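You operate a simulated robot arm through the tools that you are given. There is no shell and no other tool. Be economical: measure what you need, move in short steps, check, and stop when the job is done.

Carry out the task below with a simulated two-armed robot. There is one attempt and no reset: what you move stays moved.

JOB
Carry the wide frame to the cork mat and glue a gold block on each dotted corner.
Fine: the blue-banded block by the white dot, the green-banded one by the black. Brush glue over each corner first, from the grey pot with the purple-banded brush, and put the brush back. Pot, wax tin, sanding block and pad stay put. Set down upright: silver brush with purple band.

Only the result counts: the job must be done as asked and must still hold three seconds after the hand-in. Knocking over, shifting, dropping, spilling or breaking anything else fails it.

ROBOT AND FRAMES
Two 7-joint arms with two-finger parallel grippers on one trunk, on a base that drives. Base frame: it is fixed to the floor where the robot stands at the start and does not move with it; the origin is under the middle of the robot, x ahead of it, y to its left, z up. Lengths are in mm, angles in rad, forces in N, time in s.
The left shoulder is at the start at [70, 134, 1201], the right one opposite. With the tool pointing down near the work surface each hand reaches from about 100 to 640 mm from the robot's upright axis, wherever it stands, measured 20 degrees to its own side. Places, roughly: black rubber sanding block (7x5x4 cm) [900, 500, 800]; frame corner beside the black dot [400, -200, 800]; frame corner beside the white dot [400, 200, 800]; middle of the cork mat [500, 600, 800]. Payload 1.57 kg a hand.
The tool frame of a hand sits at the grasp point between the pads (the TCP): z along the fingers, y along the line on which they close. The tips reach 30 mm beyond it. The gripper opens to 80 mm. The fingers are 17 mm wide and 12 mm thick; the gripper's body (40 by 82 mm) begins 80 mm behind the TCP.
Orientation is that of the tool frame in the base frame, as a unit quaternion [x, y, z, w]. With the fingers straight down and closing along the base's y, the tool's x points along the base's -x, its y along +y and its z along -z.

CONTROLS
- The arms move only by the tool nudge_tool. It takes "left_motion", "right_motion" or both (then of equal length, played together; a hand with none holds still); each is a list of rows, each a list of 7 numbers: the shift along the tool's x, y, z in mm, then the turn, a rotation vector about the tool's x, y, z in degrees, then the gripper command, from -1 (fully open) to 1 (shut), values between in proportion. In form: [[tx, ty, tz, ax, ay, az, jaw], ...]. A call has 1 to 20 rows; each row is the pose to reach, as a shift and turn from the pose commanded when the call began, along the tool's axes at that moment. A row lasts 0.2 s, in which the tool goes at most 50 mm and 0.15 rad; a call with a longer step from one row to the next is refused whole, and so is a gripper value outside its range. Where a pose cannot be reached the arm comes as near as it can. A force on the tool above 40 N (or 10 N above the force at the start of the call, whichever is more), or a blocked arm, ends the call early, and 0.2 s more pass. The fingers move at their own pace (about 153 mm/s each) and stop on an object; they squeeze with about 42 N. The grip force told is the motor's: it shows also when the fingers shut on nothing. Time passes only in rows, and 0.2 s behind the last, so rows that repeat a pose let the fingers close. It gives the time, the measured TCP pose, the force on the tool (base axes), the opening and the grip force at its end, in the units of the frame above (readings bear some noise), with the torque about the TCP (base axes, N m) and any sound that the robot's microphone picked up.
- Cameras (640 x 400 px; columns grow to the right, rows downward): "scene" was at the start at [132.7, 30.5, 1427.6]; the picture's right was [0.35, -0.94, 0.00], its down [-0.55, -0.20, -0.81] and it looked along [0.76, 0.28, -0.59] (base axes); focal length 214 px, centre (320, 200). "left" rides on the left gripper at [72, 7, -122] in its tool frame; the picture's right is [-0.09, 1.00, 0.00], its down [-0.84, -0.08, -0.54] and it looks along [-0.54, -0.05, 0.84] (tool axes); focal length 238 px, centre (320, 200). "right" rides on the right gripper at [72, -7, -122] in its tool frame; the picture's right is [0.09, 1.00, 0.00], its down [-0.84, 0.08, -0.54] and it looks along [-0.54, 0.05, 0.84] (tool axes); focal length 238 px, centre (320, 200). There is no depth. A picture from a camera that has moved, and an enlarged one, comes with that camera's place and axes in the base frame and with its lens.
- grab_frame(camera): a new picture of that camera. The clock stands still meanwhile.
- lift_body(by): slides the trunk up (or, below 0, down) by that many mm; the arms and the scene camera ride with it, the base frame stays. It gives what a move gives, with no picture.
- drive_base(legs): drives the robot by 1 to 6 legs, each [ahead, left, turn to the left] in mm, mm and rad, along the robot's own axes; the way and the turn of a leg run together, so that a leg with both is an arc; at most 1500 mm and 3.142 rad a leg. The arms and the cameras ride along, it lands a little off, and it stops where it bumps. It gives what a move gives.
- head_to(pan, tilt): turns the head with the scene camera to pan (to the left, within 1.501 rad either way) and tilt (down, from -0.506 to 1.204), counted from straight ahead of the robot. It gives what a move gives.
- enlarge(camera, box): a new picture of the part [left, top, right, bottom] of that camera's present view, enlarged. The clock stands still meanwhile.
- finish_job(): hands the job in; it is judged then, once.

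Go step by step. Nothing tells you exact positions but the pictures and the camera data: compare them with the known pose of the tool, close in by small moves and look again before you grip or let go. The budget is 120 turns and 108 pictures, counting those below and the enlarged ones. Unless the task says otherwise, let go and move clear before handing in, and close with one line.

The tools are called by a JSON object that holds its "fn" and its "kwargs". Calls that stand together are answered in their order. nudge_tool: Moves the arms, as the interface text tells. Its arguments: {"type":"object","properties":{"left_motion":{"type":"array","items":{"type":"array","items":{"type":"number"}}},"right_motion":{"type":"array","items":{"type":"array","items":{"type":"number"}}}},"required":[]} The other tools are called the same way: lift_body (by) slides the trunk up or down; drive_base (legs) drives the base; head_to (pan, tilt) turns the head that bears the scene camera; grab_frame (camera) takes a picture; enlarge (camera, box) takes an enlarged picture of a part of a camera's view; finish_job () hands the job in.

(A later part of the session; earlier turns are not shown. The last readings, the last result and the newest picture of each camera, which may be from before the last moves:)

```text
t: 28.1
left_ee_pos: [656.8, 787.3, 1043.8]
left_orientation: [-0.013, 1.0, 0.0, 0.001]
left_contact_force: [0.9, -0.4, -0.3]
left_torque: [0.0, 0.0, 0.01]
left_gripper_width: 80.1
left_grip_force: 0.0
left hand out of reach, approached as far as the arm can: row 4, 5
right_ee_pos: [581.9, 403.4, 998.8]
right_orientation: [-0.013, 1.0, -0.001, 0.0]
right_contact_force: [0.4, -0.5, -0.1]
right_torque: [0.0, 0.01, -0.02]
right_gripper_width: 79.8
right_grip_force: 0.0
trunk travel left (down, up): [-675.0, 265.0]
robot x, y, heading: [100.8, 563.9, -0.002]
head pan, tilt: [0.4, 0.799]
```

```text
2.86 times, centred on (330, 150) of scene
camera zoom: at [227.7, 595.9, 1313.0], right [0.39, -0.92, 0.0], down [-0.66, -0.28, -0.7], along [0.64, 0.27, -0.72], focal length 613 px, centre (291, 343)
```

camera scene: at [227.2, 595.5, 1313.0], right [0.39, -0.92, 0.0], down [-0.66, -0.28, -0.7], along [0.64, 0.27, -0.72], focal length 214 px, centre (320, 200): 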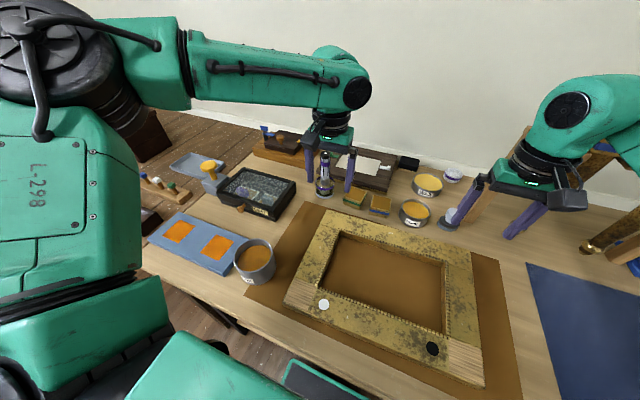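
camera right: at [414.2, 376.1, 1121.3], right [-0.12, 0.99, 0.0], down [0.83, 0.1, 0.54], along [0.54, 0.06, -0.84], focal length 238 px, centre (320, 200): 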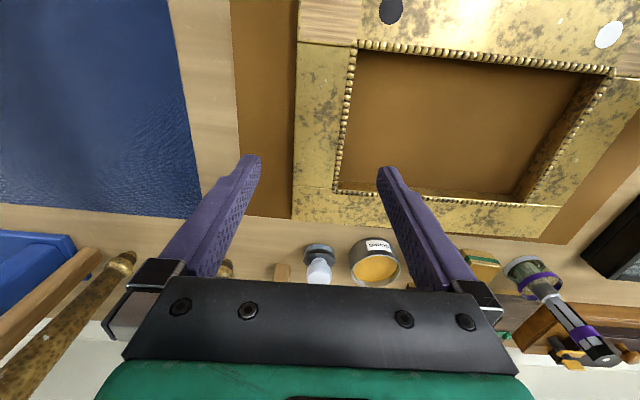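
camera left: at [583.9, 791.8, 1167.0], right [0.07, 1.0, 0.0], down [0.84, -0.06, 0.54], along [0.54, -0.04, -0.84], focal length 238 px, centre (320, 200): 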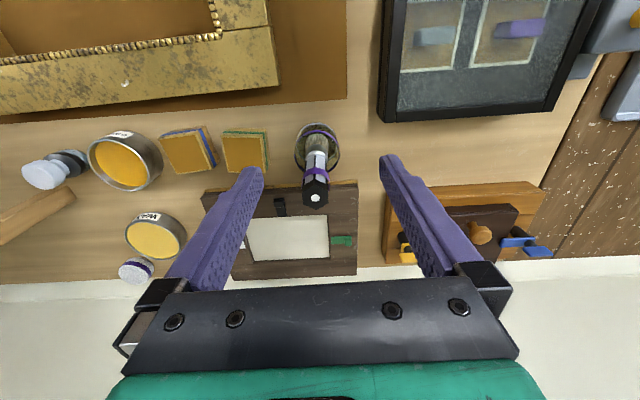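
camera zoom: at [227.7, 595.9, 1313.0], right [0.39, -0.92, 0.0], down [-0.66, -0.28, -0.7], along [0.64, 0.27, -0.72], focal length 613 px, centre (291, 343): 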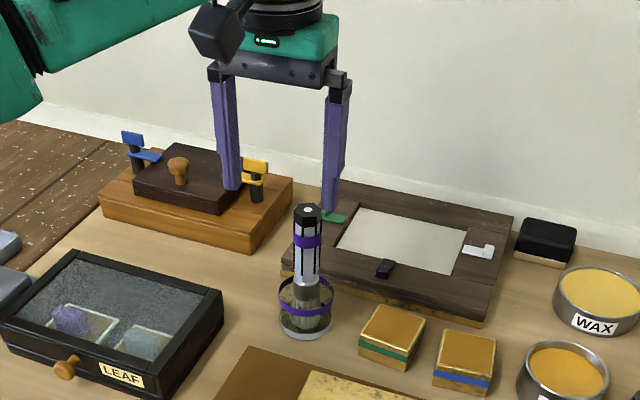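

The hand stops short because the wrist is too high for the shoulder. I raise the trunk 100 mm and tip the tool ~12° forward to gain reach.

{"fn": "lift_body", "kwargs": {"by": 100}}

{"fn": "nudge_tool", "kwargs": {"left_motion": [[0, 0, 10, 0, -6, 0, -1], [-14, -4, 40, 0, -12, 0, -1], [-28, -7, 80, 0, -12, 0, -1], [-42, -10, 110, 0, -12, 0, -1], [-42, -10, 120, 0, -12, 0, -1]]}}

{"fn": "grab_frame", "kwargs": {"camera": "left"}}

{"fn": "enlarge", "kwargs": {"camera": "scene", "box": [240, 120, 420, 260]}}

```text
t: 29.4
left_ee_pos: [655.0, 785.4, 1145.0]
left_orientation: [-0.011, 1.0, 0.0, 0.001]
left_contact_force: [-0.3, -0.1, 1.0]
left_torque: [0.0, 0.0, -0.02]
left_gripper_width: 80.3
left_grip_force: 0.0
right_ee_pos: [580.7, 402.8, 1097.9]
right_orientation: [-0.011, 1.0, 0.0, 0.001]
right_contact_force: [-0.2, 0.4, 0.3]
right_torque: [-0.02, 0.0, 0.02]
right_gripper_width: 80.3
right_grip_force: 0.0
trunk travel left (down, up): [-775.0, 165.0]
robot x, y, heading: [105.0, 566.9, -0.004]
head pan, tilt: [0.4, 0.799]
```

```text
t: 30.6
left_ee_pos: [697.9, 777.4, 1023.4]
left_orientation: [-0.012, 0.994, 0.002, 0.107]
left_contact_force: [-0.1, -0.4, -0.2]
left_torque: [0.02, 0.0, 0.02]
left_gripper_width: 80.2
left_grip_force: 0.1
right_ee_pos: [580.8, 403.5, 1098.2]
right_orientation: [-0.012, 1.0, -0.001, 0.0]
right_contact_force: [0.4, -0.2, 0.1]
right_torque: [0.02, -0.01, 0.0]
right_gripper_width: 79.8
right_grip_force: 0.0
trunk travel left (down, up): [-775.0, 165.0]
robot x, y, heading: [100.2, 564.5, 0.0]
head pan, tilt: [0.4, 0.799]
```

```text
74 pictures are left
camera left: at [602.3, 781.8, 1128.7], right [0.07, 1.0, 0.02], down [0.71, -0.06, 0.71], along [0.71, -0.03, -0.71], focal length 238 px, centre (320, 200)
```

left: 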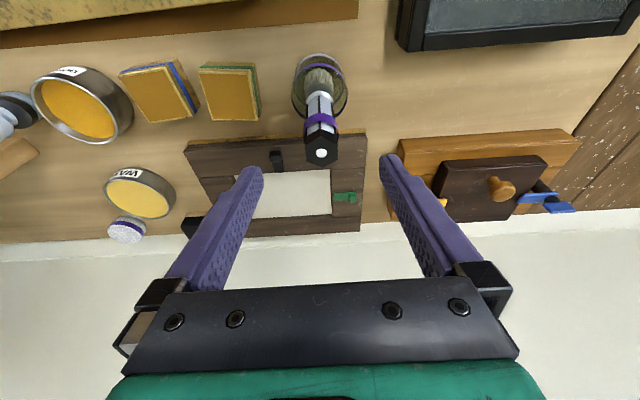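

```text
2.86 times, centred on (330, 190) of scene
camera zoom: at [226.6, 596.1, 1413.2], right [0.39, -0.92, 0.0], down [-0.66, -0.28, -0.7], along [0.64, 0.27, -0.72], focal length 613 px, centre (291, 229)
```

zoom: 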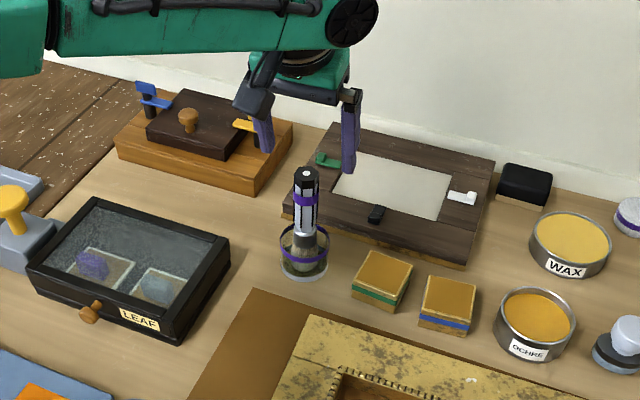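

The brush axis is at ≈(704.5, 779.5), vertical, top ≈970. I descend straight over it with the jaws open.

{"fn": "nudge_tool", "kwargs": {"left_motion": [[-6.4, 1.8, 1.4, 0, 0, 0, -1], [-2.2, 1.8, 21, 0, 0, 0, -1], [2, 1.8, 40.5, 0, 0, 0, -1], [6, 1.8, 60, 0, 0, 0, -1], [11.3, 1.8, 84.5, 0, 0, 0, -1]]}}

{"fn": "grab_frame", "kwargs": {"camera": "left"}}

{"fn": "enlarge", "kwargs": {"camera": "scene", "box": [240, 120, 420, 260]}}

```text
t: 31.8
left_ee_pos: [683.6, 787.5, 949.0]
left_orientation: [-0.011, 0.994, 0.0, 0.107]
left_contact_force: [0.0, 0.6, -0.3]
left_torque: [-0.02, -0.02, -0.01]
left_gripper_width: 79.9
left_grip_force: 0.0
left hand out of reach, approached as far as the arm can: row 2, 3, 4, 5
right_ee_pos: [581.5, 404.0, 1098.9]
right_orientation: [-0.011, 1.0, -0.001, 0.0]
right_contact_force: [0.5, -0.1, 0.6]
right_torque: [-0.02, 0.01, 0.0]
right_gripper_width: 80.0
right_grip_force: 0.1
trunk travel left (down, up): [-775.0, 165.0]
robot x, y, heading: [104.4, 562.6, -0.003]
head pan, tilt: [0.4, 0.799]
```

```text
72 pictures are left
camera left: at [586.5, 792.1, 1054.2], right [0.07, 1.0, 0.02], down [0.7, -0.06, 0.71], along [0.71, -0.04, -0.71], focal length 238 px, centre (320, 200)
```

left: 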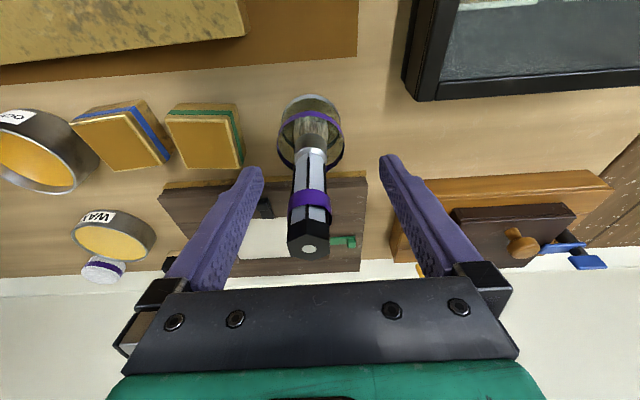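

```text
2.86 times, centred on (330, 190) of scene
camera zoom: at [227.2, 596.0, 1413.1], right [0.39, -0.92, 0.0], down [-0.66, -0.28, -0.7], along [0.64, 0.27, -0.72], focal length 613 px, centre (291, 229)
```

zoom: 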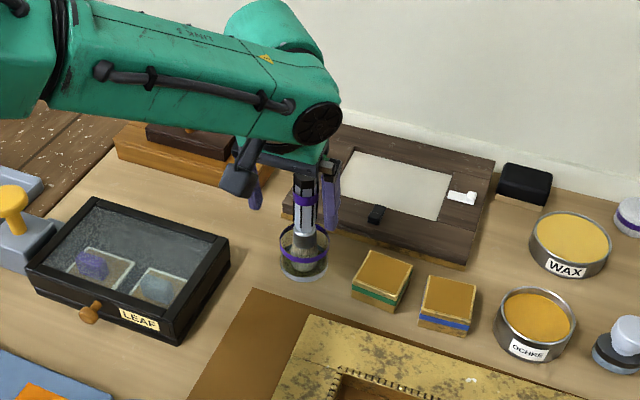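

The joint limits depend on hand height relative to the shoulder, so I'll go back up to where it reached, centre over the brush, and descend with the trunk instead.

{"fn": "nudge_tool", "kwargs": {"left_motion": [[-5, 0, -24.5, 0, 0, 0, -1], [-10, 0, -49, 0, 0, 0, -1], [-15.6, 0, -73.4, 0, 0, 0, -1], [-26, -4, -71, 0, 0, 0, -1], [-36.1, -8.5, -69, 0, 0, 0, -1], [-36.1, -8.5, -69, 0, 0, 0, -1]]}}

{"fn": "lift_body", "kwargs": {"by": -40}}

{"fn": "grab_frame", "kwargs": {"camera": "left"}}

```text
t: 33.2
left_ee_pos: [702.3, 778.7, 1025.7]
left_orientation: [-0.012, 0.994, 0.0, 0.106]
left_contact_force: [0.6, -0.1, 0.7]
left_torque: [0.03, -0.01, 0.0]
left_gripper_width: 80.2
left_grip_force: 0.1
right_ee_pos: [581.1, 402.7, 1099.4]
right_orientation: [-0.013, 1.0, -0.001, 0.0]
right_contact_force: [-0.2, -0.9, -0.3]
right_torque: [0.0, 0.02, 0.04]
right_gripper_width: 80.0
right_grip_force: 0.0
trunk travel left (down, up): [-775.0, 165.0]
robot x, y, heading: [101.2, 565.5, 0.002]
head pan, tilt: [0.4, 0.799]
```

```text
t: 34.1
left_ee_pos: [701.6, 779.2, 984.5]
left_orientation: [-0.011, 0.994, 0.0, 0.107]
left_contact_force: [-0.2, -0.2, -0.3]
left_torque: [0.03, 0.01, 0.01]
left_gripper_width: 80.1
left_grip_force: 0.1
right_ee_pos: [581.6, 403.5, 1059.0]
right_orientation: [-0.013, 1.0, 0.0, 0.001]
right_contact_force: [-1.8, 0.1, -0.2]
right_torque: [0.01, 0.03, -0.03]
right_gripper_width: 80.0
right_grip_force: 0.0
trunk travel left (down, up): [-735.0, 205.0]
robot x, y, heading: [98.8, 562.2, 0.004]
head pan, tilt: [0.4, 0.799]
```

```text
70 pictures are left
camera left: at [606.1, 784.3, 1090.7], right [0.07, 1.0, 0.02], down [0.7, -0.06, 0.71], along [0.71, -0.03, -0.71], focal length 238 px, centre (320, 200)
```

left: 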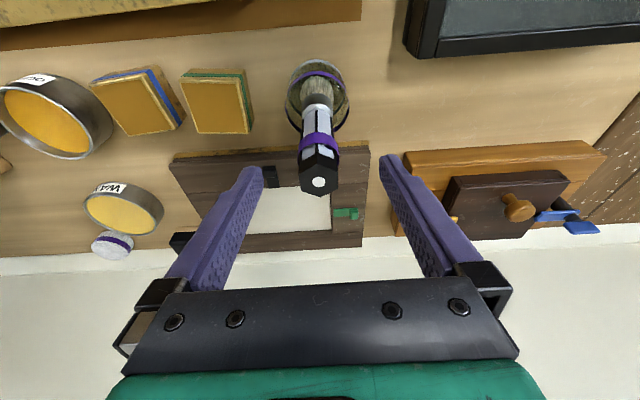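

The brush sits between the fingers, about 3–4 mm farther forward; I correct that and lower the trunk to the grip height.

{"fn": "nudge_tool", "kwargs": {"left_motion": [[-3.5, 0, 0.8, 0, 0, 0, -1]]}}

{"fn": "lift_body", "kwargs": {"by": -43}}

{"fn": "grab_frame", "kwargs": {"camera": "left"}}

{"fn": "enlarge", "kwargs": {"camera": "scene", "box": [260, 100, 400, 210]}}

```text
t: 34.5
left_ee_pos: [702.5, 778.8, 985.0]
left_orientation: [-0.012, 0.994, 0.0, 0.106]
left_contact_force: [-0.4, 0.2, -0.7]
left_torque: [-0.04, -0.01, -0.01]
left_gripper_width: 80.1
left_grip_force: 0.0
left hand out of reach, approached as far as the arm can: row 1
right_ee_pos: [581.4, 403.2, 1057.9]
right_orientation: [-0.013, 1.0, 0.0, -0.001]
right_contact_force: [-0.1, 0.3, -0.4]
right_torque: [0.0, -0.02, 0.0]
right_gripper_width: 79.8
right_grip_force: 0.2
trunk travel left (down, up): [-735.0, 205.0]
robot x, y, heading: [101.0, 563.3, -0.001]
head pan, tilt: [0.4, 0.799]
```

```text
t: 35.3
left_ee_pos: [702.4, 779.7, 941.8]
left_orientation: [-0.012, 0.994, 0.001, 0.107]
left_contact_force: [-0.4, -0.1, -0.2]
left_torque: [-0.04, 0.04, 0.01]
left_gripper_width: 80.0
left_grip_force: 0.0
right_ee_pos: [581.3, 403.3, 1015.1]
right_orientation: [-0.012, 1.0, -0.001, 0.0]
right_contact_force: [0.6, 0.5, 0.2]
right_torque: [0.03, 0.01, 0.0]
right_gripper_width: 79.9
right_grip_force: 0.0
trunk travel left (down, up): [-692.0, 248.0]
robot x, y, heading: [106.4, 566.9, -0.004]
head pan, tilt: [0.4, 0.799]
```

```text
69 pictures are left
camera left: at [606.0, 784.3, 1047.8], right [0.07, 1.0, 0.02], down [0.7, -0.06, 0.71], along [0.71, -0.03, -0.71], focal length 238 px, centre (320, 200)
```

left: 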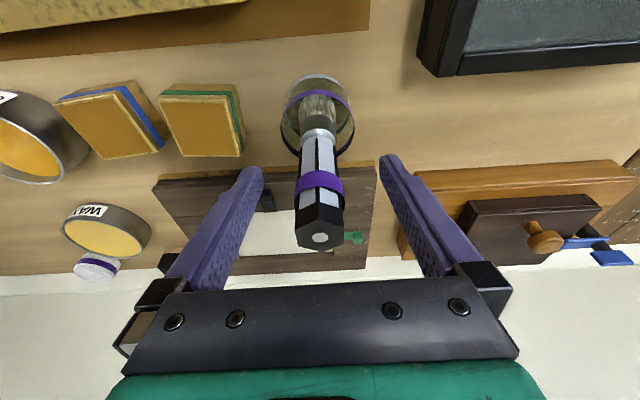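

```text
3.64 times, centred on (330, 155) of scene
camera zoom: at [226.6, 595.7, 1330.1], right [0.39, -0.92, 0.0], down [-0.66, -0.28, -0.7], along [0.64, 0.27, -0.72], focal length 780 px, centre (284, 364)
```

zoom: 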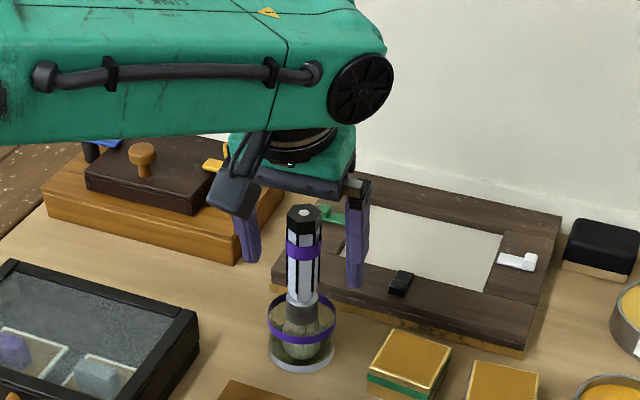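

The handle is centred between the pads in both views. I close the jaws.

{"fn": "nudge_tool", "kwargs": {"left_motion": [[0, 0, 0, 0, 0, 0, 0], [0, 0, 0, 0, 0, 0, 0.4], [0, 0, 0, 0, 0, 0, 1], [0, 0, 0, 0, 0, 0, 1]]}}

{"fn": "enlarge", "kwargs": {"camera": "scene", "box": [260, 100, 400, 210]}}

{"fn": "grab_frame", "kwargs": {"camera": "left"}}

```text
t: 36.3
left_ee_pos: [702.7, 779.2, 941.2]
left_orientation: [-0.01, 0.994, 0.0, 0.105]
left_contact_force: [0.1, 0.9, 0.6]
left_torque: [0.03, 0.03, 0.0]
left_gripper_width: 23.5
left_grip_force: 35.9
right_ee_pos: [581.1, 403.2, 1015.5]
right_orientation: [-0.012, 1.0, 0.0, 0.0]
right_contact_force: [0.0, -0.5, -0.8]
right_torque: [-0.01, -0.01, -0.05]
right_gripper_width: 80.1
right_grip_force: 0.1
trunk travel left (down, up): [-692.0, 248.0]
robot x, y, heading: [106.2, 569.0, -0.002]
head pan, tilt: [0.4, 0.799]
```

```text
3.64 times, centred on (330, 155) of scene
camera zoom: at [227.2, 595.6, 1330.1], right [0.39, -0.92, 0.0], down [-0.66, -0.28, -0.7], along [0.64, 0.27, -0.72], focal length 780 px, centre (284, 364)
```

zoom: 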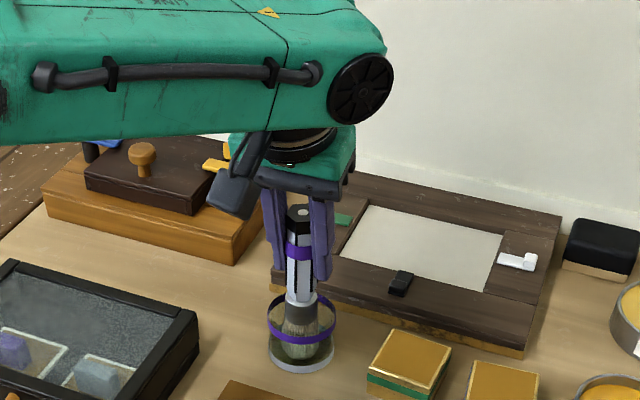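

```text
66 pictures are left
camera left: at [606.4, 784.3, 1047.6], right [0.07, 1.0, 0.02], down [0.71, -0.06, 0.71], along [0.71, -0.03, -0.71], focal length 238 px, centre (320, 200)
```

left: 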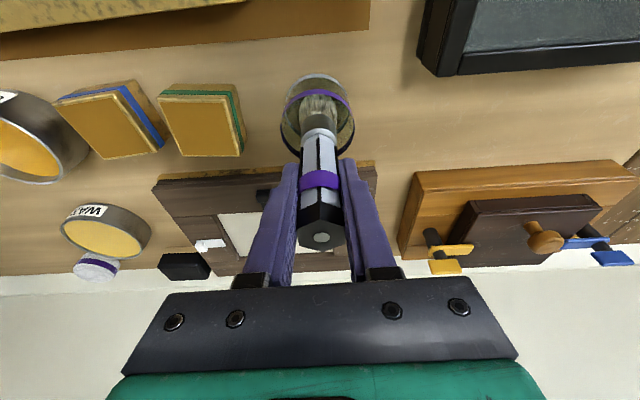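

Gripped at 23.5 mm. I lift the brush straight up with the trunk.

{"fn": "lift_body", "kwargs": {"by": 90}}

{"fn": "grab_frame", "kwargs": {"camera": "scene"}}

```text
t: 37.6
left_ee_pos: [703.1, 779.5, 1031.6]
left_orientation: [-0.011, 0.994, 0.0, 0.106]
left_contact_force: [0.2, -0.4, -0.9]
left_torque: [-0.02, 0.03, 0.01]
left_gripper_width: 23.6
left_grip_force: 34.9
right_ee_pos: [582.0, 402.9, 1105.6]
right_orientation: [-0.012, 1.0, -0.001, 0.0]
right_contact_force: [0.2, 0.0, 0.7]
right_torque: [0.0, 0.0, -0.01]
right_gripper_width: 80.0
right_grip_force: 0.0
trunk travel left (down, up): [-782.0, 158.0]
robot x, y, heading: [103.7, 562.7, -0.002]
head pan, tilt: [0.4, 0.799]
```

```text
65 pictures are left
camera scene: at [227.5, 595.7, 1420.1], right [0.39, -0.92, 0.0], down [-0.66, -0.28, -0.7], along [0.64, 0.27, -0.72], focal length 214 px, centre (320, 200)
```

scene: 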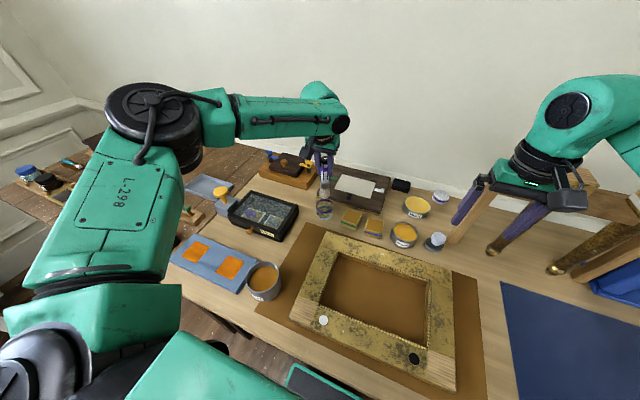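

Brush is free of the jar. I carry it to near the pot and take a closer look at the pot.

{"fn": "nudge_tool", "kwargs": {"left_motion": [[42, 2.5, -9, 0, 0, 0, 1], [84, 5, -18, 0, 0, 0, 1], [126, 7.5, -27, 0, 0, 0, 1], [168, 10, -36, 0, 0, 0, 1], [210, 13, -45, 0, 0, 0, 1], [252, 15, -54, 0, 0, 0, 1], [296, 18, -63, 0, 0, 0, 1], [296, 18, -63, 0, 0, 0, 1]]}}

{"fn": "grab_frame", "kwargs": {"camera": "left"}}

{"fn": "enlarge", "kwargs": {"camera": "scene", "box": [180, 200, 340, 320]}}

```text
t: 39.4
left_ee_pos: [487.9, 788.8, 1030.9]
left_orientation: [-0.011, 0.994, 0.0, 0.107]
left_contact_force: [-0.5, 0.2, -0.1]
left_torque: [-0.01, 0.0, 0.0]
left_gripper_width: 23.3
left_grip_force: 35.8
left hand out of reach, approached as far as the arm can: row 6, 7, 8
right_ee_pos: [580.9, 404.4, 1105.1]
right_orientation: [-0.012, 1.0, -0.001, 0.001]
right_contact_force: [-0.2, -0.3, 0.0]
right_torque: [0.01, -0.03, 0.01]
right_gripper_width: 80.2
right_grip_force: 0.1
trunk travel left (down, up): [-782.0, 158.0]
robot x, y, heading: [101.8, 564.6, -0.002]
head pan, tilt: [0.4, 0.799]
```

```text
64 pictures are left
camera left: at [391.6, 794.0, 1136.0], right [0.07, 1.0, 0.02], down [0.71, -0.06, 0.71], along [0.71, -0.03, -0.71], focal length 238 px, centre (320, 200)
```

left: 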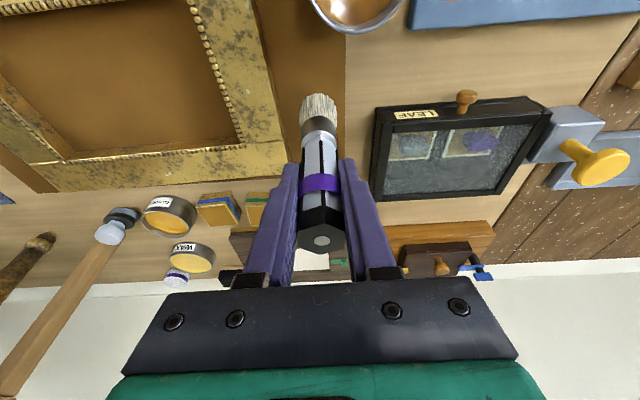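

```text
3.33 times, centred on (260, 260) of scene
camera zoom: at [226.4, 596.0, 1420.2], right [0.39, -0.92, 0.0], down [-0.66, -0.28, -0.7], along [0.64, 0.27, -0.72], focal length 715 px, centre (520, 0)
```

zoom: 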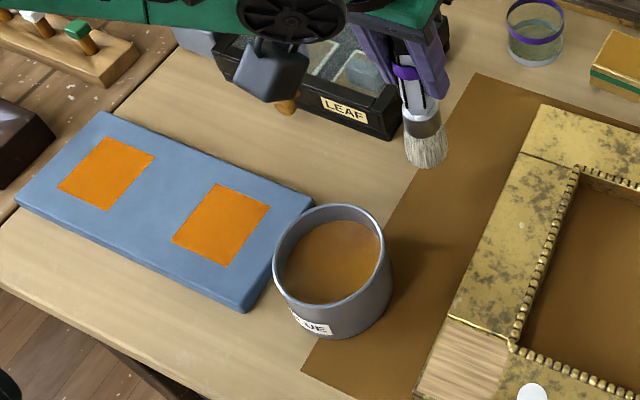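

Pot rim centre ≈(397,830), rim z≈876, glue surface ≈854; the brush tip hangs ≈118 mm below the TCP. I back the base so the hand gets over the pot.

{"fn": "drive_base", "kwargs": {"legs": [[-102, 41, 0]]}}

{"fn": "grab_frame", "kwargs": {"camera": "left"}}

{"fn": "enlarge", "kwargs": {"camera": "scene", "box": [180, 120, 340, 240]}}

```text
t: 40.6
left_ee_pos: [388.3, 828.8, 1029.9]
left_orientation: [-0.012, 0.994, 0.001, 0.106]
left_contact_force: [0.0, 0.7, -0.9]
left_torque: [-0.03, 0.02, -0.01]
left_gripper_width: 23.4
left_grip_force: 35.4
right_ee_pos: [480.5, 443.2, 1104.4]
right_orientation: [-0.011, 1.0, 0.0, -0.001]
right_contact_force: [0.7, -0.3, 0.0]
right_torque: [-0.01, -0.01, 0.02]
right_gripper_width: 80.0
right_grip_force: 0.0
trunk travel left (down, up): [-782.0, 158.0]
robot x, y, heading: [2.4, 603.7, -0.0]
head pan, tilt: [0.4, 0.799]
```

```text
62 pictures are left
camera left: at [292.3, 833.7, 1135.5], right [0.07, 1.0, 0.02], down [0.71, -0.06, 0.7], along [0.7, -0.03, -0.71], focal length 238 px, centre (320, 200)
```

left: 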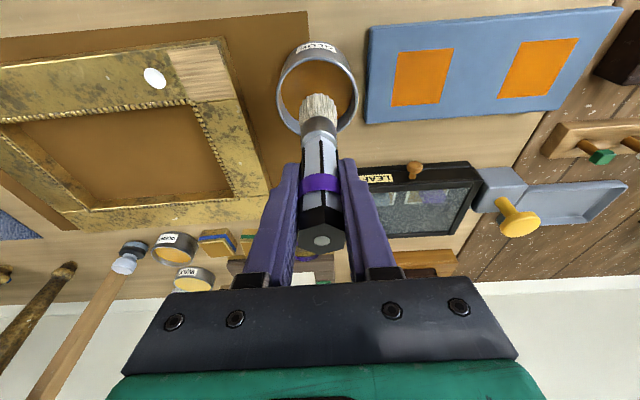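

```text
3.33 times, centred on (260, 180) of scene
camera zoom: at [127.3, 635.7, 1419.9], right [0.39, -0.92, 0.0], down [-0.66, -0.28, -0.7], along [0.64, 0.27, -0.72], focal length 715 px, centre (520, 267)
```

zoom: 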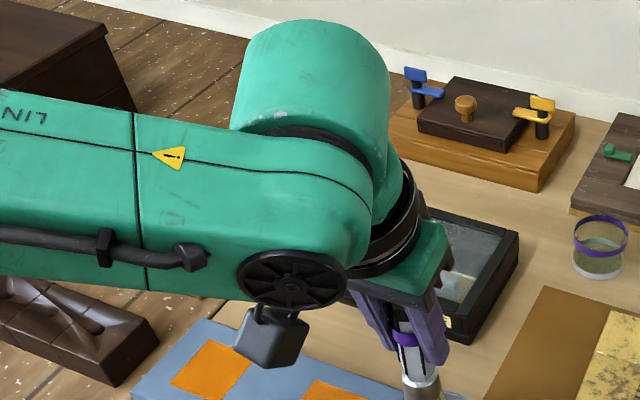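

Tip and pot compare consistently: the pot centre is ≈9 mm farther ahead. I correct it and dip by lowering the trunk.

{"fn": "nudge_tool", "kwargs": {"left_motion": [[-8.8, 0, 1.9, 0, 0, 0, 1], [-8.8, 0, 1.9, 0, 0, 0, 1]]}}

{"fn": "lift_body", "kwargs": {"by": -45}}

{"fn": "enlarge", "kwargs": {"camera": "left", "box": [220, 0, 420, 140]}}

```text
t: 41.2
left_ee_pos: [397.5, 829.3, 1029.5]
left_orientation: [-0.011, 0.994, 0.0, 0.105]
left_contact_force: [1.1, 0.0, -0.1]
left_torque: [0.03, 0.01, 0.01]
left_gripper_width: 23.4
left_grip_force: 35.7
right_ee_pos: [478.6, 443.2, 1104.8]
right_orientation: [-0.011, 1.0, 0.0, 0.0]
right_contact_force: [0.3, 0.3, 0.9]
right_torque: [0.01, 0.02, -0.01]
right_gripper_width: 79.7
right_grip_force: 0.0
trunk travel left (down, up): [-782.0, 158.0]
robot x, y, heading: [0.9, 606.3, -0.006]
head pan, tilt: [0.4, 0.799]
```

```text
t: 42.0
left_ee_pos: [395.8, 828.7, 985.2]
left_orientation: [-0.011, 0.994, 0.001, 0.106]
left_contact_force: [-0.5, 0.2, 0.2]
left_torque: [0.01, 0.03, 0.0]
left_gripper_width: 23.7
left_grip_force: 36.4
right_ee_pos: [479.6, 443.3, 1060.0]
right_orientation: [-0.012, 1.0, 0.001, 0.0]
right_contact_force: [-0.4, 0.0, 0.4]
right_torque: [0.0, -0.01, 0.0]
right_gripper_width: 80.1
right_grip_force: 0.0
trunk travel left (down, up): [-737.0, 203.0]
robot x, y, heading: [1.0, 603.1, -0.008]
head pan, tilt: [0.4, 0.799]
```

```text
2.86 times, centred on (320, 70) of left
camera zoom: at [299.3, 834.1, 1090.6], right [0.07, 1.0, 0.02], down [0.71, -0.06, 0.71], along [0.71, -0.04, -0.71], focal length 681 px, centre (320, 571)
```

zoom: 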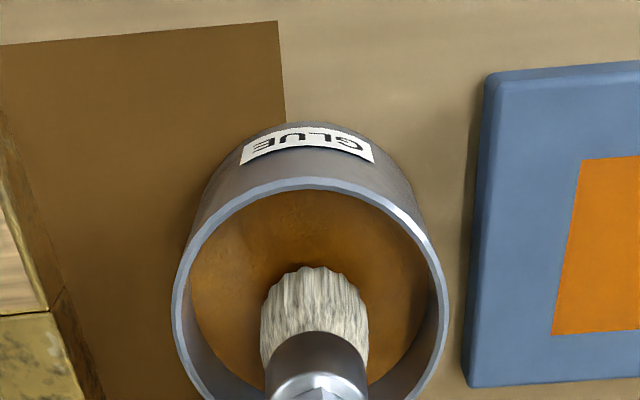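

The brush is centred inside the glue pot. I lower it further into the glue.

{"fn": "lift_body", "kwargs": {"by": -22}}

{"fn": "enlarge", "kwargs": {"camera": "left", "box": [220, 0, 420, 140]}}

```text
t: 42.6
left_ee_pos: [397.3, 828.0, 973.4]
left_orientation: [-0.009, 0.993, 0.003, 0.117]
left_contact_force: [-7.8, -1.0, 19.7]
left_torque: [-0.16, 0.83, 0.01]
left_gripper_width: 23.5
left_grip_force: 35.9
right_ee_pos: [476.7, 444.0, 1042.9]
right_orientation: [-0.011, 1.0, 0.0, 0.001]
right_contact_force: [0.8, 0.1, -0.4]
right_torque: [0.02, 0.03, -0.02]
right_gripper_width: 79.9
right_grip_force: 0.0
trunk travel left (down, up): [-718.0, 222.0]
robot x, y, heading: [-1.2, 604.1, -0.008]
head pan, tilt: [0.4, 0.799]
stopped: the force on the tool passed its limit (the readings are from after the stop); the commanded pose is now the measured one
```

```text
2.86 times, centred on (320, 70) of left
camera zoom: at [298.8, 833.2, 1076.3], right [0.07, 1.0, 0.02], down [0.69, -0.07, 0.72], along [0.72, -0.03, -0.69], focal length 681 px, centre (320, 571)
```

zoom: 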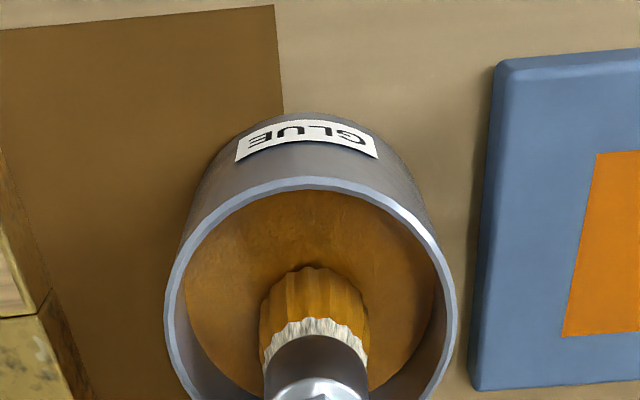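

The bristles are coated with orange glue. I lift out of the pot.

{"fn": "lift_body", "kwargs": {"by": 55}}

{"fn": "enlarge", "kwargs": {"camera": "left", "box": [160, 0, 420, 200]}}

{"fn": "head_to", "kwargs": {"pan": 0.1, "tilt": 0.95}}

{"fn": "grab_frame", "kwargs": {"camera": "scene"}}

```text
t: 43.6
left_ee_pos: [400.4, 831.1, 1025.4]
left_orientation: [-0.011, 0.993, 0.003, 0.114]
left_contact_force: [0.1, 0.5, 0.1]
left_torque: [0.01, 0.05, -0.02]
left_gripper_width: 23.3
left_grip_force: 35.8
right_ee_pos: [480.3, 444.7, 1095.1]
right_orientation: [-0.011, 1.0, -0.001, -0.001]
right_contact_force: [-0.3, 0.1, -0.1]
right_torque: [0.0, 0.0, -0.03]
right_gripper_width: 80.1
right_grip_force: 0.2
trunk travel left (down, up): [-773.0, 167.0]
robot x, y, heading: [2.1, 603.5, -0.005]
head pan, tilt: [0.4, 0.799]
```

```text
2.00 times, centred on (290, 100) of left
camera zoom: at [302.3, 834.6, 1129.3], right [0.07, 1.0, 0.02], down [0.69, -0.06, 0.72], along [0.72, -0.03, -0.7], focal length 477 px, centre (380, 400)
```

zoom: 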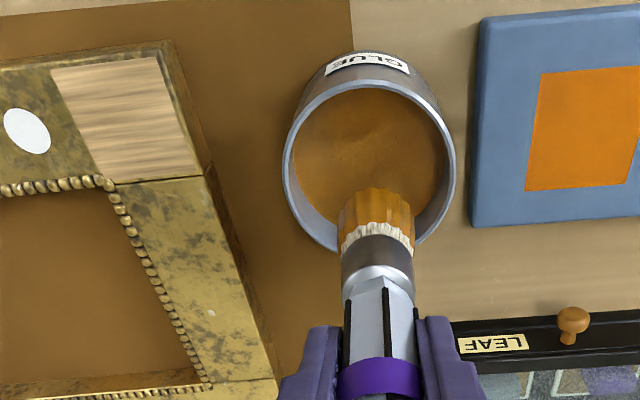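

```text
t: 44.4
left_ee_pos: [399.8, 829.3, 1026.0]
left_orientation: [-0.01, 0.993, 0.003, 0.113]
left_contact_force: [-0.1, 0.5, 0.2]
left_torque: [0.02, 0.03, -0.04]
left_gripper_width: 23.3
left_grip_force: 35.9
right_ee_pos: [478.9, 443.9, 1096.7]
right_orientation: [-0.012, 1.0, -0.001, 0.0]
right_contact_force: [-0.1, -0.2, 0.9]
right_torque: [0.0, 0.02, 0.01]
right_gripper_width: 79.9
right_grip_force: 0.1
trunk travel left (down, up): [-773.0, 167.0]
robot x, y, heading: [-1.4, 603.6, -0.004]
head pan, tilt: [0.099, 0.949]
```

```text
57 pictures are left
camera scene: at [123.1, 612.5, 1399.9], right [0.1, -1.0, 0.0], down [-0.81, -0.08, -0.58], along [0.58, 0.06, -0.81], focal length 214 px, centre (320, 200)
```

scene: 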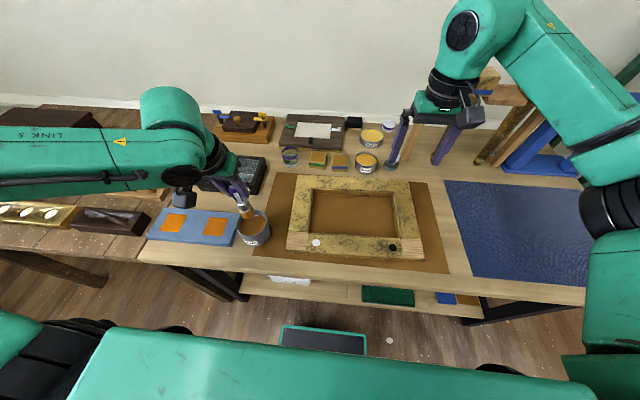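

White-dot corner square centre ≈(373,702), black-dot one ≈(383,381), top z≈842; the loaded tip hangs at ≈(398,831,907). I drive so the tip sits above the white corner.

{"fn": "drive_base", "kwargs": {"legs": [[-26, -129, 0]]}}

{"fn": "enlarge", "kwargs": {"camera": "left", "box": [220, 0, 480, 200]}}

```text
t: 45.7
left_ee_pos: [373.5, 702.7, 1025.0]
left_orientation: [-0.01, 0.993, 0.001, 0.114]
left_contact_force: [-0.5, 0.2, 0.2]
left_torque: [-0.01, 0.0, 0.01]
left_gripper_width: 23.4
left_grip_force: 35.5
right_ee_pos: [453.6, 317.6, 1096.4]
right_orientation: [-0.011, 1.0, -0.001, 0.0]
right_contact_force: [0.2, 0.1, -0.3]
right_torque: [-0.03, 0.0, -0.01]
right_gripper_width: 80.2
right_grip_force: 0.1
trunk travel left (down, up): [-773.0, 167.0]
robot x, y, heading: [-24.6, 477.3, -0.003]
head pan, tilt: [0.099, 0.949]
```

```text
2.00 times, centred on (350, 100) of left
camera zoom: at [275.8, 707.3, 1129.0], right [0.07, 1.0, 0.02], down [0.69, -0.06, 0.72], along [0.72, -0.03, -0.7], focal length 477 px, centre (260, 400)
```

zoom: 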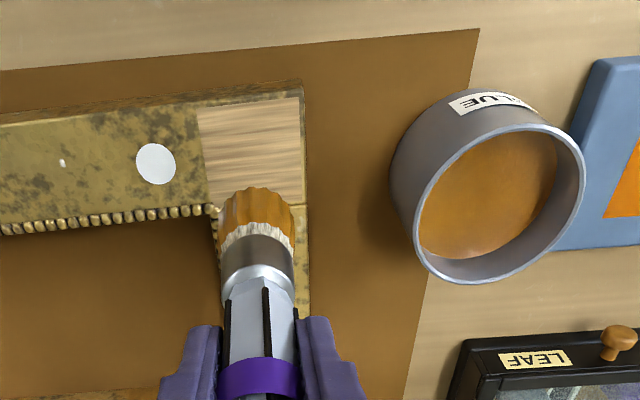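

The tip is centred above the bare square. I lower by the trunk to just touch.

{"fn": "lift_body", "kwargs": {"by": -60}}

{"fn": "enlarge", "kwargs": {"camera": "left", "box": [220, 0, 480, 200]}}

```text
t: 46.7
left_ee_pos: [373.7, 701.4, 965.7]
left_orientation: [-0.011, 0.993, 0.002, 0.114]
left_contact_force: [0.5, -0.5, -1.2]
left_torque: [0.02, 0.02, -0.01]
left_gripper_width: 23.1
left_grip_force: 35.7
right_ee_pos: [453.3, 315.0, 1036.9]
right_orientation: [-0.012, 1.0, -0.001, -0.001]
right_contact_force: [0.6, 0.6, -0.8]
right_torque: [0.01, 0.02, -0.01]
right_gripper_width: 79.8
right_grip_force: 0.0
trunk travel left (down, up): [-713.0, 227.0]
robot x, y, heading: [-25.6, 475.4, 0.002]
head pan, tilt: [0.099, 0.949]
```

```text
2.00 times, centred on (350, 100) of left
camera zoom: at [275.3, 705.8, 1069.5], right [0.07, 1.0, 0.02], down [0.69, -0.06, 0.72], along [0.72, -0.03, -0.7], focal length 477 px, centre (260, 400)
```

zoom: 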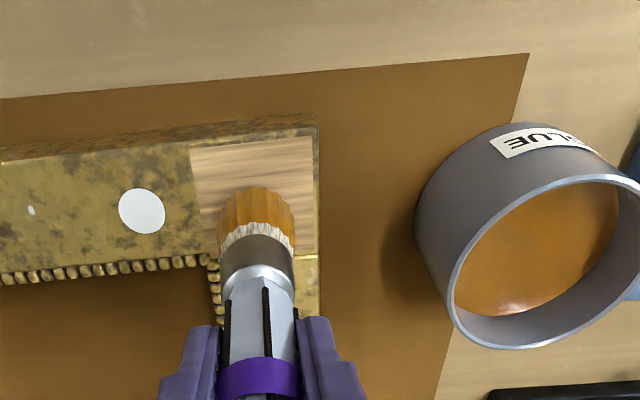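

{"fn": "nudge_tool", "kwargs": {"left_motion": [[0.45, 0, 1.95, 0, 0, 0, 1], [0.9, 0, 3.9, 0, 0, 0, 1], [0.9, 0, 3.9, 0, 0, 0, 1]]}}

```text
t: 47.5
left_ee_pos: [373.5, 701.5, 961.3]
left_orientation: [-0.01, 0.993, 0.002, 0.113]
left_contact_force: [-0.5, -0.2, -0.5]
left_torque: [0.01, 0.02, 0.04]
left_gripper_width: 23.3
left_grip_force: 35.6
right_ee_pos: [452.2, 314.2, 1036.9]
right_orientation: [-0.011, 1.0, -0.001, 0.001]
right_contact_force: [0.1, 0.3, 0.0]
right_torque: [0.01, -0.03, -0.02]
right_gripper_width: 79.9
right_grip_force: 0.1
trunk travel left (down, up): [-713.0, 227.0]
robot x, y, heading: [-27.9, 474.8, -0.003]
head pan, tilt: [0.099, 0.949]
```

No contact yet; a bit lower in 1 mm steps.

{"fn": "nudge_tool", "kwargs": {"left_motion": [[0.23, 0, 0.97, 0, 0, 0, 1], [0.45, 0, 1.95, 0, 0, 0, 1], [0.68, 0, 2.9, 0, 0, 0, 1], [0.68, 0, 2.9, 0, 0, 0, 1]]}}

{"fn": "enlarge", "kwargs": {"camera": "left", "box": [220, 30, 420, 170]}}

```text
t: 48.5
left_ee_pos: [372.8, 700.6, 958.0]
left_orientation: [-0.011, 0.994, 0.002, 0.113]
left_contact_force: [-0.7, -0.5, -0.8]
left_torque: [-0.05, -0.01, -0.02]
left_gripper_width: 23.2
left_grip_force: 35.2
right_ee_pos: [452.3, 315.7, 1035.4]
right_orientation: [-0.011, 1.0, -0.001, 0.0]
right_contact_force: [0.2, -0.2, -0.5]
right_torque: [0.0, 0.0, -0.02]
right_gripper_width: 79.9
right_grip_force: 0.0
trunk travel left (down, up): [-713.0, 227.0]
robot x, y, heading: [-27.5, 470.8, -0.004]
head pan, tilt: [0.099, 0.949]
```

```text
2.86 times, centred on (320, 100) of left
camera zoom: at [275.0, 705.5, 1062.7], right [0.07, 1.0, 0.02], down [0.69, -0.06, 0.72], along [0.72, -0.03, -0.7], focal length 681 px, centre (320, 486)
```

zoom: 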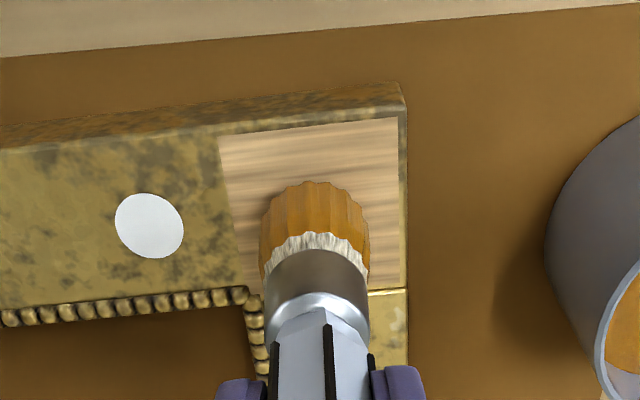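

{"fn": "nudge_tool", "kwargs": {"left_motion": [[0.23, 0, 0.97, 0, 0, 0, 1], [0.45, 0, 1.95, 0, 0, 0, 1], [0.68, 0, 2.9, 0, 0, 0, 1], [0.9, 0, 3.9, 0, 0, 0, 1], [0.9, 0, 3.9, 0, 0, 0, 1]]}}

```text
t: 49.7
left_ee_pos: [373.8, 701.1, 957.0]
left_orientation: [-0.01, 0.993, 0.003, 0.117]
left_contact_force: [1.0, 2.1, 11.9]
left_torque: [0.16, -0.09, 0.05]
left_gripper_width: 23.4
left_grip_force: 35.4
right_ee_pos: [451.8, 315.5, 1036.2]
right_orientation: [-0.011, 1.0, -0.001, 0.0]
right_contact_force: [0.7, -0.1, -0.2]
right_torque: [-0.04, -0.01, 0.0]
right_gripper_width: 80.3
right_grip_force: 0.0
trunk travel left (down, up): [-713.0, 227.0]
robot x, y, heading: [-27.2, 479.4, -0.004]
head pan, tilt: [0.099, 0.949]
```

Contact at TCP z≈957. I ease the pressure and brush over the whole square.

{"fn": "nudge_tool", "kwargs": {"left_motion": [[-0.45, 0, -1.95, 0, 0, 0, 1], [-0.45, 8, -1.95, 0, 0, 0, 1], [-0.45, 16, -1.95, 0, 0, 0, 1], [-8, 16, -0.1, 0, 0, 0, 1], [-16, 16, 1.65, 0, 0, 0, 1], [-16, 5, 1.65, 0, 0, 0, 1], [-16, -5, 1.65, 0, 0, 0, 1], [-16, -15, 1.65, 0, 0, 0, 1], [-8, -15, -0.1, 0, 0, 0, 1], [-0.45, -15, -1.95, 0, 0, 0, 1], [7.3, -15, -3.7, 0, 0, 0, 1], [15.1, -15, -5.5, 0, 0, 0, 1], [15.1, -5, -5.5, 0, 0, 0, 1], [15.1, 5, -5.5, 0, 0, 0, 1], [15.1, 16, -5.5, 0, 0, 0, 1], [7.3, 16, -3.7, 0, 0, 0, 1], [7.3, 5, -3.7, 0, 0, 0, 1], [-0.45, 0, -1.95, 0, 0, 0, 1], [-0.45, 0, -1.95, 0, 0, 0, 1]]}}

{"fn": "lift_body", "kwargs": {"by": 40}}

{"fn": "enlarge", "kwargs": {"camera": "left", "box": [220, 0, 420, 140]}}

```text
t: 53.7
left_ee_pos: [373.3, 700.3, 955.8]
left_orientation: [-0.011, 0.993, 0.003, 0.115]
left_contact_force: [0.6, 0.6, -0.7]
left_torque: [0.02, -0.03, -0.03]
left_gripper_width: 23.3
left_grip_force: 36.3
left hand out of reach, approached as far as the arm can: row 12, 13, 14, 15
right_ee_pos: [452.4, 315.7, 1036.8]
right_orientation: [-0.012, 1.0, 0.0, 0.0]
right_contact_force: [0.3, 0.3, 0.5]
right_torque: [-0.01, -0.02, -0.03]
right_gripper_width: 79.7
right_grip_force: 0.1
trunk travel left (down, up): [-713.0, 227.0]
robot x, y, heading: [-26.0, 476.3, -0.004]
head pan, tilt: [0.099, 0.949]
```

```text
t: 54.5
left_ee_pos: [374.4, 699.6, 997.3]
left_orientation: [-0.01, 0.993, 0.002, 0.114]
left_contact_force: [-0.2, -0.5, -0.3]
left_torque: [-0.02, 0.04, -0.04]
left_gripper_width: 23.8
left_grip_force: 35.3
right_ee_pos: [452.9, 314.9, 1076.1]
right_orientation: [-0.011, 1.0, -0.001, 0.0]
right_contact_force: [-0.5, 1.0, -0.4]
right_torque: [0.01, 0.0, -0.02]
right_gripper_width: 80.0
right_grip_force: 0.1
trunk travel left (down, up): [-753.0, 187.0]
robot x, y, heading: [-21.3, 478.3, 0.0]
head pan, tilt: [0.099, 0.949]
```

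```text
2.86 times, centred on (320, 70) of left
camera zoom: at [275.8, 704.6, 1100.5], right [0.07, 1.0, 0.02], down [0.69, -0.06, 0.72], along [0.72, -0.03, -0.7], focal length 681 px, centre (320, 571)
```

zoom: 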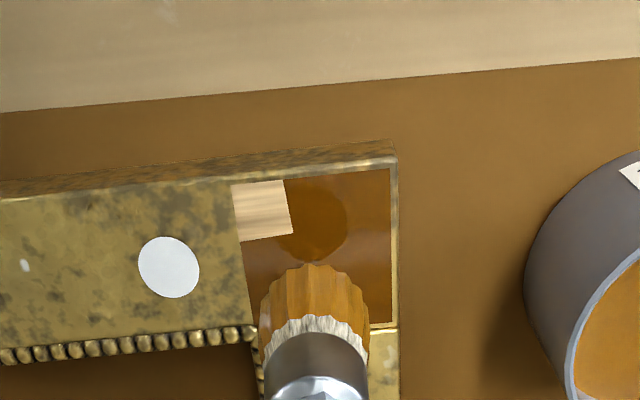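

Glue covers most of the square; the near-inner patch was missed. I shift the base there and touch again.

{"fn": "drive_base", "kwargs": {"legs": [[-15, -13, 0]]}}

{"fn": "lift_body", "kwargs": {"by": -41}}

{"fn": "nudge_tool", "kwargs": {"left_motion": [[0, -4, 0, 0, 0, 0, 1], [-6, -4, 1.4, 0, 0, 0, 1], [-6, 4, 1.4, 0, 0, 0, 1], [0, 4, 0, 0, 0, 0, 1], [0, 0, 0, 0, 0, 0, 1]]}}

{"fn": "lift_body", "kwargs": {"by": 60}}

{"fn": "enlarge", "kwargs": {"camera": "left", "box": [220, 0, 420, 140]}}

```text
t: 55.3
left_ee_pos: [360.3, 688.5, 993.5]
left_orientation: [-0.012, 0.994, 0.001, 0.112]
left_contact_force: [0.6, 0.3, 0.5]
left_torque: [0.02, 0.03, -0.01]
left_gripper_width: 23.4
left_grip_force: 35.0
right_ee_pos: [439.9, 304.3, 1074.2]
right_orientation: [-0.012, 1.0, -0.001, -0.002]
right_contact_force: [0.1, -0.1, -0.6]
right_torque: [-0.04, 0.05, 0.02]
right_gripper_width: 80.1
right_grip_force: 0.0
trunk travel left (down, up): [-753.0, 187.0]
robot x, y, heading: [-40.3, 465.8, -0.003]
head pan, tilt: [0.099, 0.949]
```

```text
t: 56.1
left_ee_pos: [357.9, 686.2, 956.5]
left_orientation: [-0.011, 0.993, 0.002, 0.114]
left_contact_force: [-3.3, -0.2, 6.5]
left_torque: [-0.1, 0.19, -0.07]
left_gripper_width: 23.3
left_grip_force: 35.7
right_ee_pos: [437.2, 301.5, 1036.1]
right_orientation: [-0.012, 1.0, 0.0, 0.001]
right_contact_force: [0.3, -0.4, 0.0]
right_torque: [-0.01, 0.02, -0.01]
right_gripper_width: 79.8
right_grip_force: 0.0
trunk travel left (down, up): [-712.0, 228.0]
robot x, y, heading: [-42.2, 462.5, -0.002]
head pan, tilt: [0.099, 0.949]
```

```text
t: 57.3
left_ee_pos: [357.9, 687.4, 956.9]
left_orientation: [-0.012, 0.993, 0.003, 0.114]
left_contact_force: [0.0, 0.0, 2.7]
left_torque: [0.14, 0.06, 0.01]
left_gripper_width: 23.4
left_grip_force: 35.3
right_ee_pos: [437.8, 302.6, 1035.8]
right_orientation: [-0.012, 1.0, -0.001, 0.0]
right_contact_force: [0.2, -0.2, 0.7]
right_torque: [0.0, 0.03, -0.01]
right_gripper_width: 79.9
right_grip_force: 0.1
trunk travel left (down, up): [-712.0, 228.0]
robot x, y, heading: [-41.7, 465.5, -0.009]
head pan, tilt: [0.099, 0.949]
```

```text
t: 58.3
left_ee_pos: [358.0, 688.0, 1016.3]
left_orientation: [-0.012, 0.993, 0.003, 0.115]
left_contact_force: [0.3, 0.3, -1.7]
left_torque: [-0.01, -0.01, -0.02]
left_gripper_width: 23.2
left_grip_force: 35.8
right_ee_pos: [437.2, 302.8, 1095.4]
right_orientation: [-0.012, 1.0, 0.0, 0.001]
right_contact_force: [-0.4, 0.5, 0.7]
right_torque: [-0.03, 0.02, -0.01]
right_gripper_width: 80.1
right_grip_force: 0.1
trunk travel left (down, up): [-772.0, 168.0]
robot x, y, heading: [-42.0, 465.4, -0.001]
head pan, tilt: [0.099, 0.949]
```

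```text
2.86 times, centred on (320, 70) of left
camera zoom: at [260.5, 692.5, 1120.1], right [0.07, 1.0, 0.02], down [0.69, -0.06, 0.72], along [0.72, -0.03, -0.7], focal length 681 px, centre (320, 571)
```

zoom: 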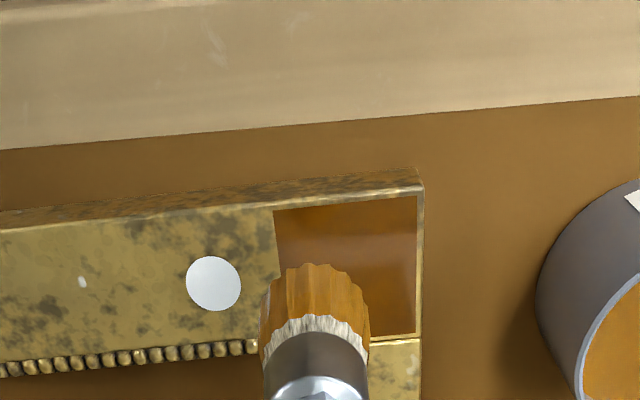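

White corner is fully coated. I extend the hand a bit for reach room and drive right to the black-dot corner.

{"fn": "nudge_tool", "kwargs": {"left_motion": [[-19.5, 0, 4.5, 0, 0, 0, 1], [-39, 0, 9, 0, 0, 0, 1]]}}

{"fn": "drive_base", "kwargs": {"legs": [[-15, -307, 0]]}}

{"fn": "enlarge", "kwargs": {"camera": "left", "box": [220, 0, 480, 200]}}

```text
t: 58.9
left_ee_pos: [400.6, 688.1, 1016.9]
left_orientation: [-0.011, 0.994, 0.002, 0.113]
left_contact_force: [0.2, 0.1, -1.3]
left_torque: [-0.03, 0.01, 0.02]
left_gripper_width: 23.5
left_grip_force: 35.7
right_ee_pos: [439.3, 302.8, 1093.8]
right_orientation: [-0.012, 1.0, 0.0, -0.001]
right_contact_force: [0.0, 0.4, -0.2]
right_torque: [0.01, 0.02, 0.0]
right_gripper_width: 79.9
right_grip_force: 0.0
trunk travel left (down, up): [-772.0, 168.0]
robot x, y, heading: [-42.1, 463.4, -0.002]
head pan, tilt: [0.099, 0.949]
```

```text
t: 61.0
left_ee_pos: [381.7, 383.5, 1017.5]
left_orientation: [-0.012, 0.993, 0.001, 0.114]
left_contact_force: [0.3, -0.1, -0.8]
left_torque: [-0.01, 0.02, 0.02]
left_gripper_width: 23.5
left_grip_force: 35.3
right_ee_pos: [422.7, -3.7, 1095.6]
right_orientation: [-0.012, 1.0, -0.001, 0.0]
right_contact_force: [0.0, 0.0, 0.0]
right_torque: [-0.04, 0.0, 0.0]
right_gripper_width: 79.8
right_grip_force: 0.0
trunk travel left (down, up): [-772.0, 168.0]
robot x, y, heading: [-54.7, 154.7, -0.001]
head pan, tilt: [0.099, 0.949]
```

```text
2.00 times, centred on (350, 100) of left
camera zoom: at [284.7, 387.1, 1120.4], right [0.07, 1.0, 0.02], down [0.69, -0.06, 0.72], along [0.72, -0.03, -0.7], focal length 477 px, centre (260, 400)
```

zoom: 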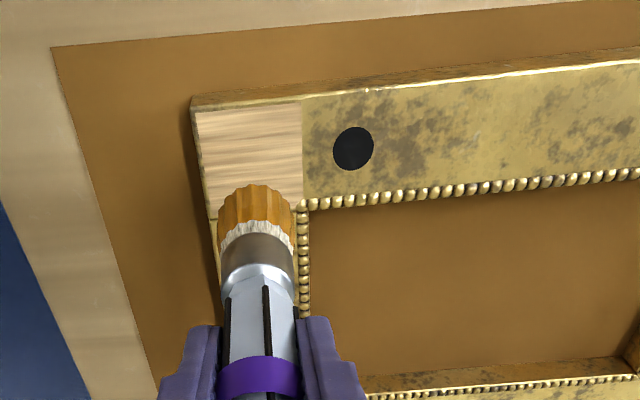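

Tip is right above the black-dot square. I lower to touch and brush it.

{"fn": "lift_body", "kwargs": {"by": -60}}

{"fn": "nudge_tool", "kwargs": {"left_motion": [[0.25, 0, 1, 0, 0, 0, 1], [0.5, 0, 2, 0, 0, 0, 1], [0.5, 0, 2, 0, 0, 0, 1]]}}

```text
t: 62.0
left_ee_pos: [383.1, 382.4, 957.0]
left_orientation: [-0.012, 0.993, 0.003, 0.114]
left_contact_force: [-0.4, 0.2, -1.0]
left_torque: [0.0, 0.04, -0.01]
left_gripper_width: 23.4
left_grip_force: 35.3
right_ee_pos: [422.2, -3.6, 1035.7]
right_orientation: [-0.012, 1.0, -0.001, 0.0]
right_contact_force: [-0.4, 0.0, 0.0]
right_torque: [-0.01, -0.01, 0.0]
right_gripper_width: 80.0
right_grip_force: 0.0
trunk travel left (down, up): [-712.0, 228.0]
robot x, y, heading: [-53.8, 155.9, -0.004]
head pan, tilt: [0.099, 0.949]
```

```text
t: 62.8
left_ee_pos: [382.7, 380.8, 957.4]
left_orientation: [-0.011, 0.993, 0.002, 0.116]
left_contact_force: [3.1, 0.9, 9.1]
left_torque: [0.05, -0.39, 0.04]
left_gripper_width: 23.5
left_grip_force: 35.6
right_ee_pos: [422.7, -4.4, 1034.8]
right_orientation: [-0.012, 1.0, 0.0, 0.0]
right_contact_force: [0.2, 0.2, -1.1]
right_torque: [0.02, -0.01, -0.01]
right_gripper_width: 80.1
right_grip_force: 0.1
trunk travel left (down, up): [-712.0, 228.0]
robot x, y, heading: [-58.7, 157.1, -0.005]
head pan, tilt: [0.099, 0.949]
```

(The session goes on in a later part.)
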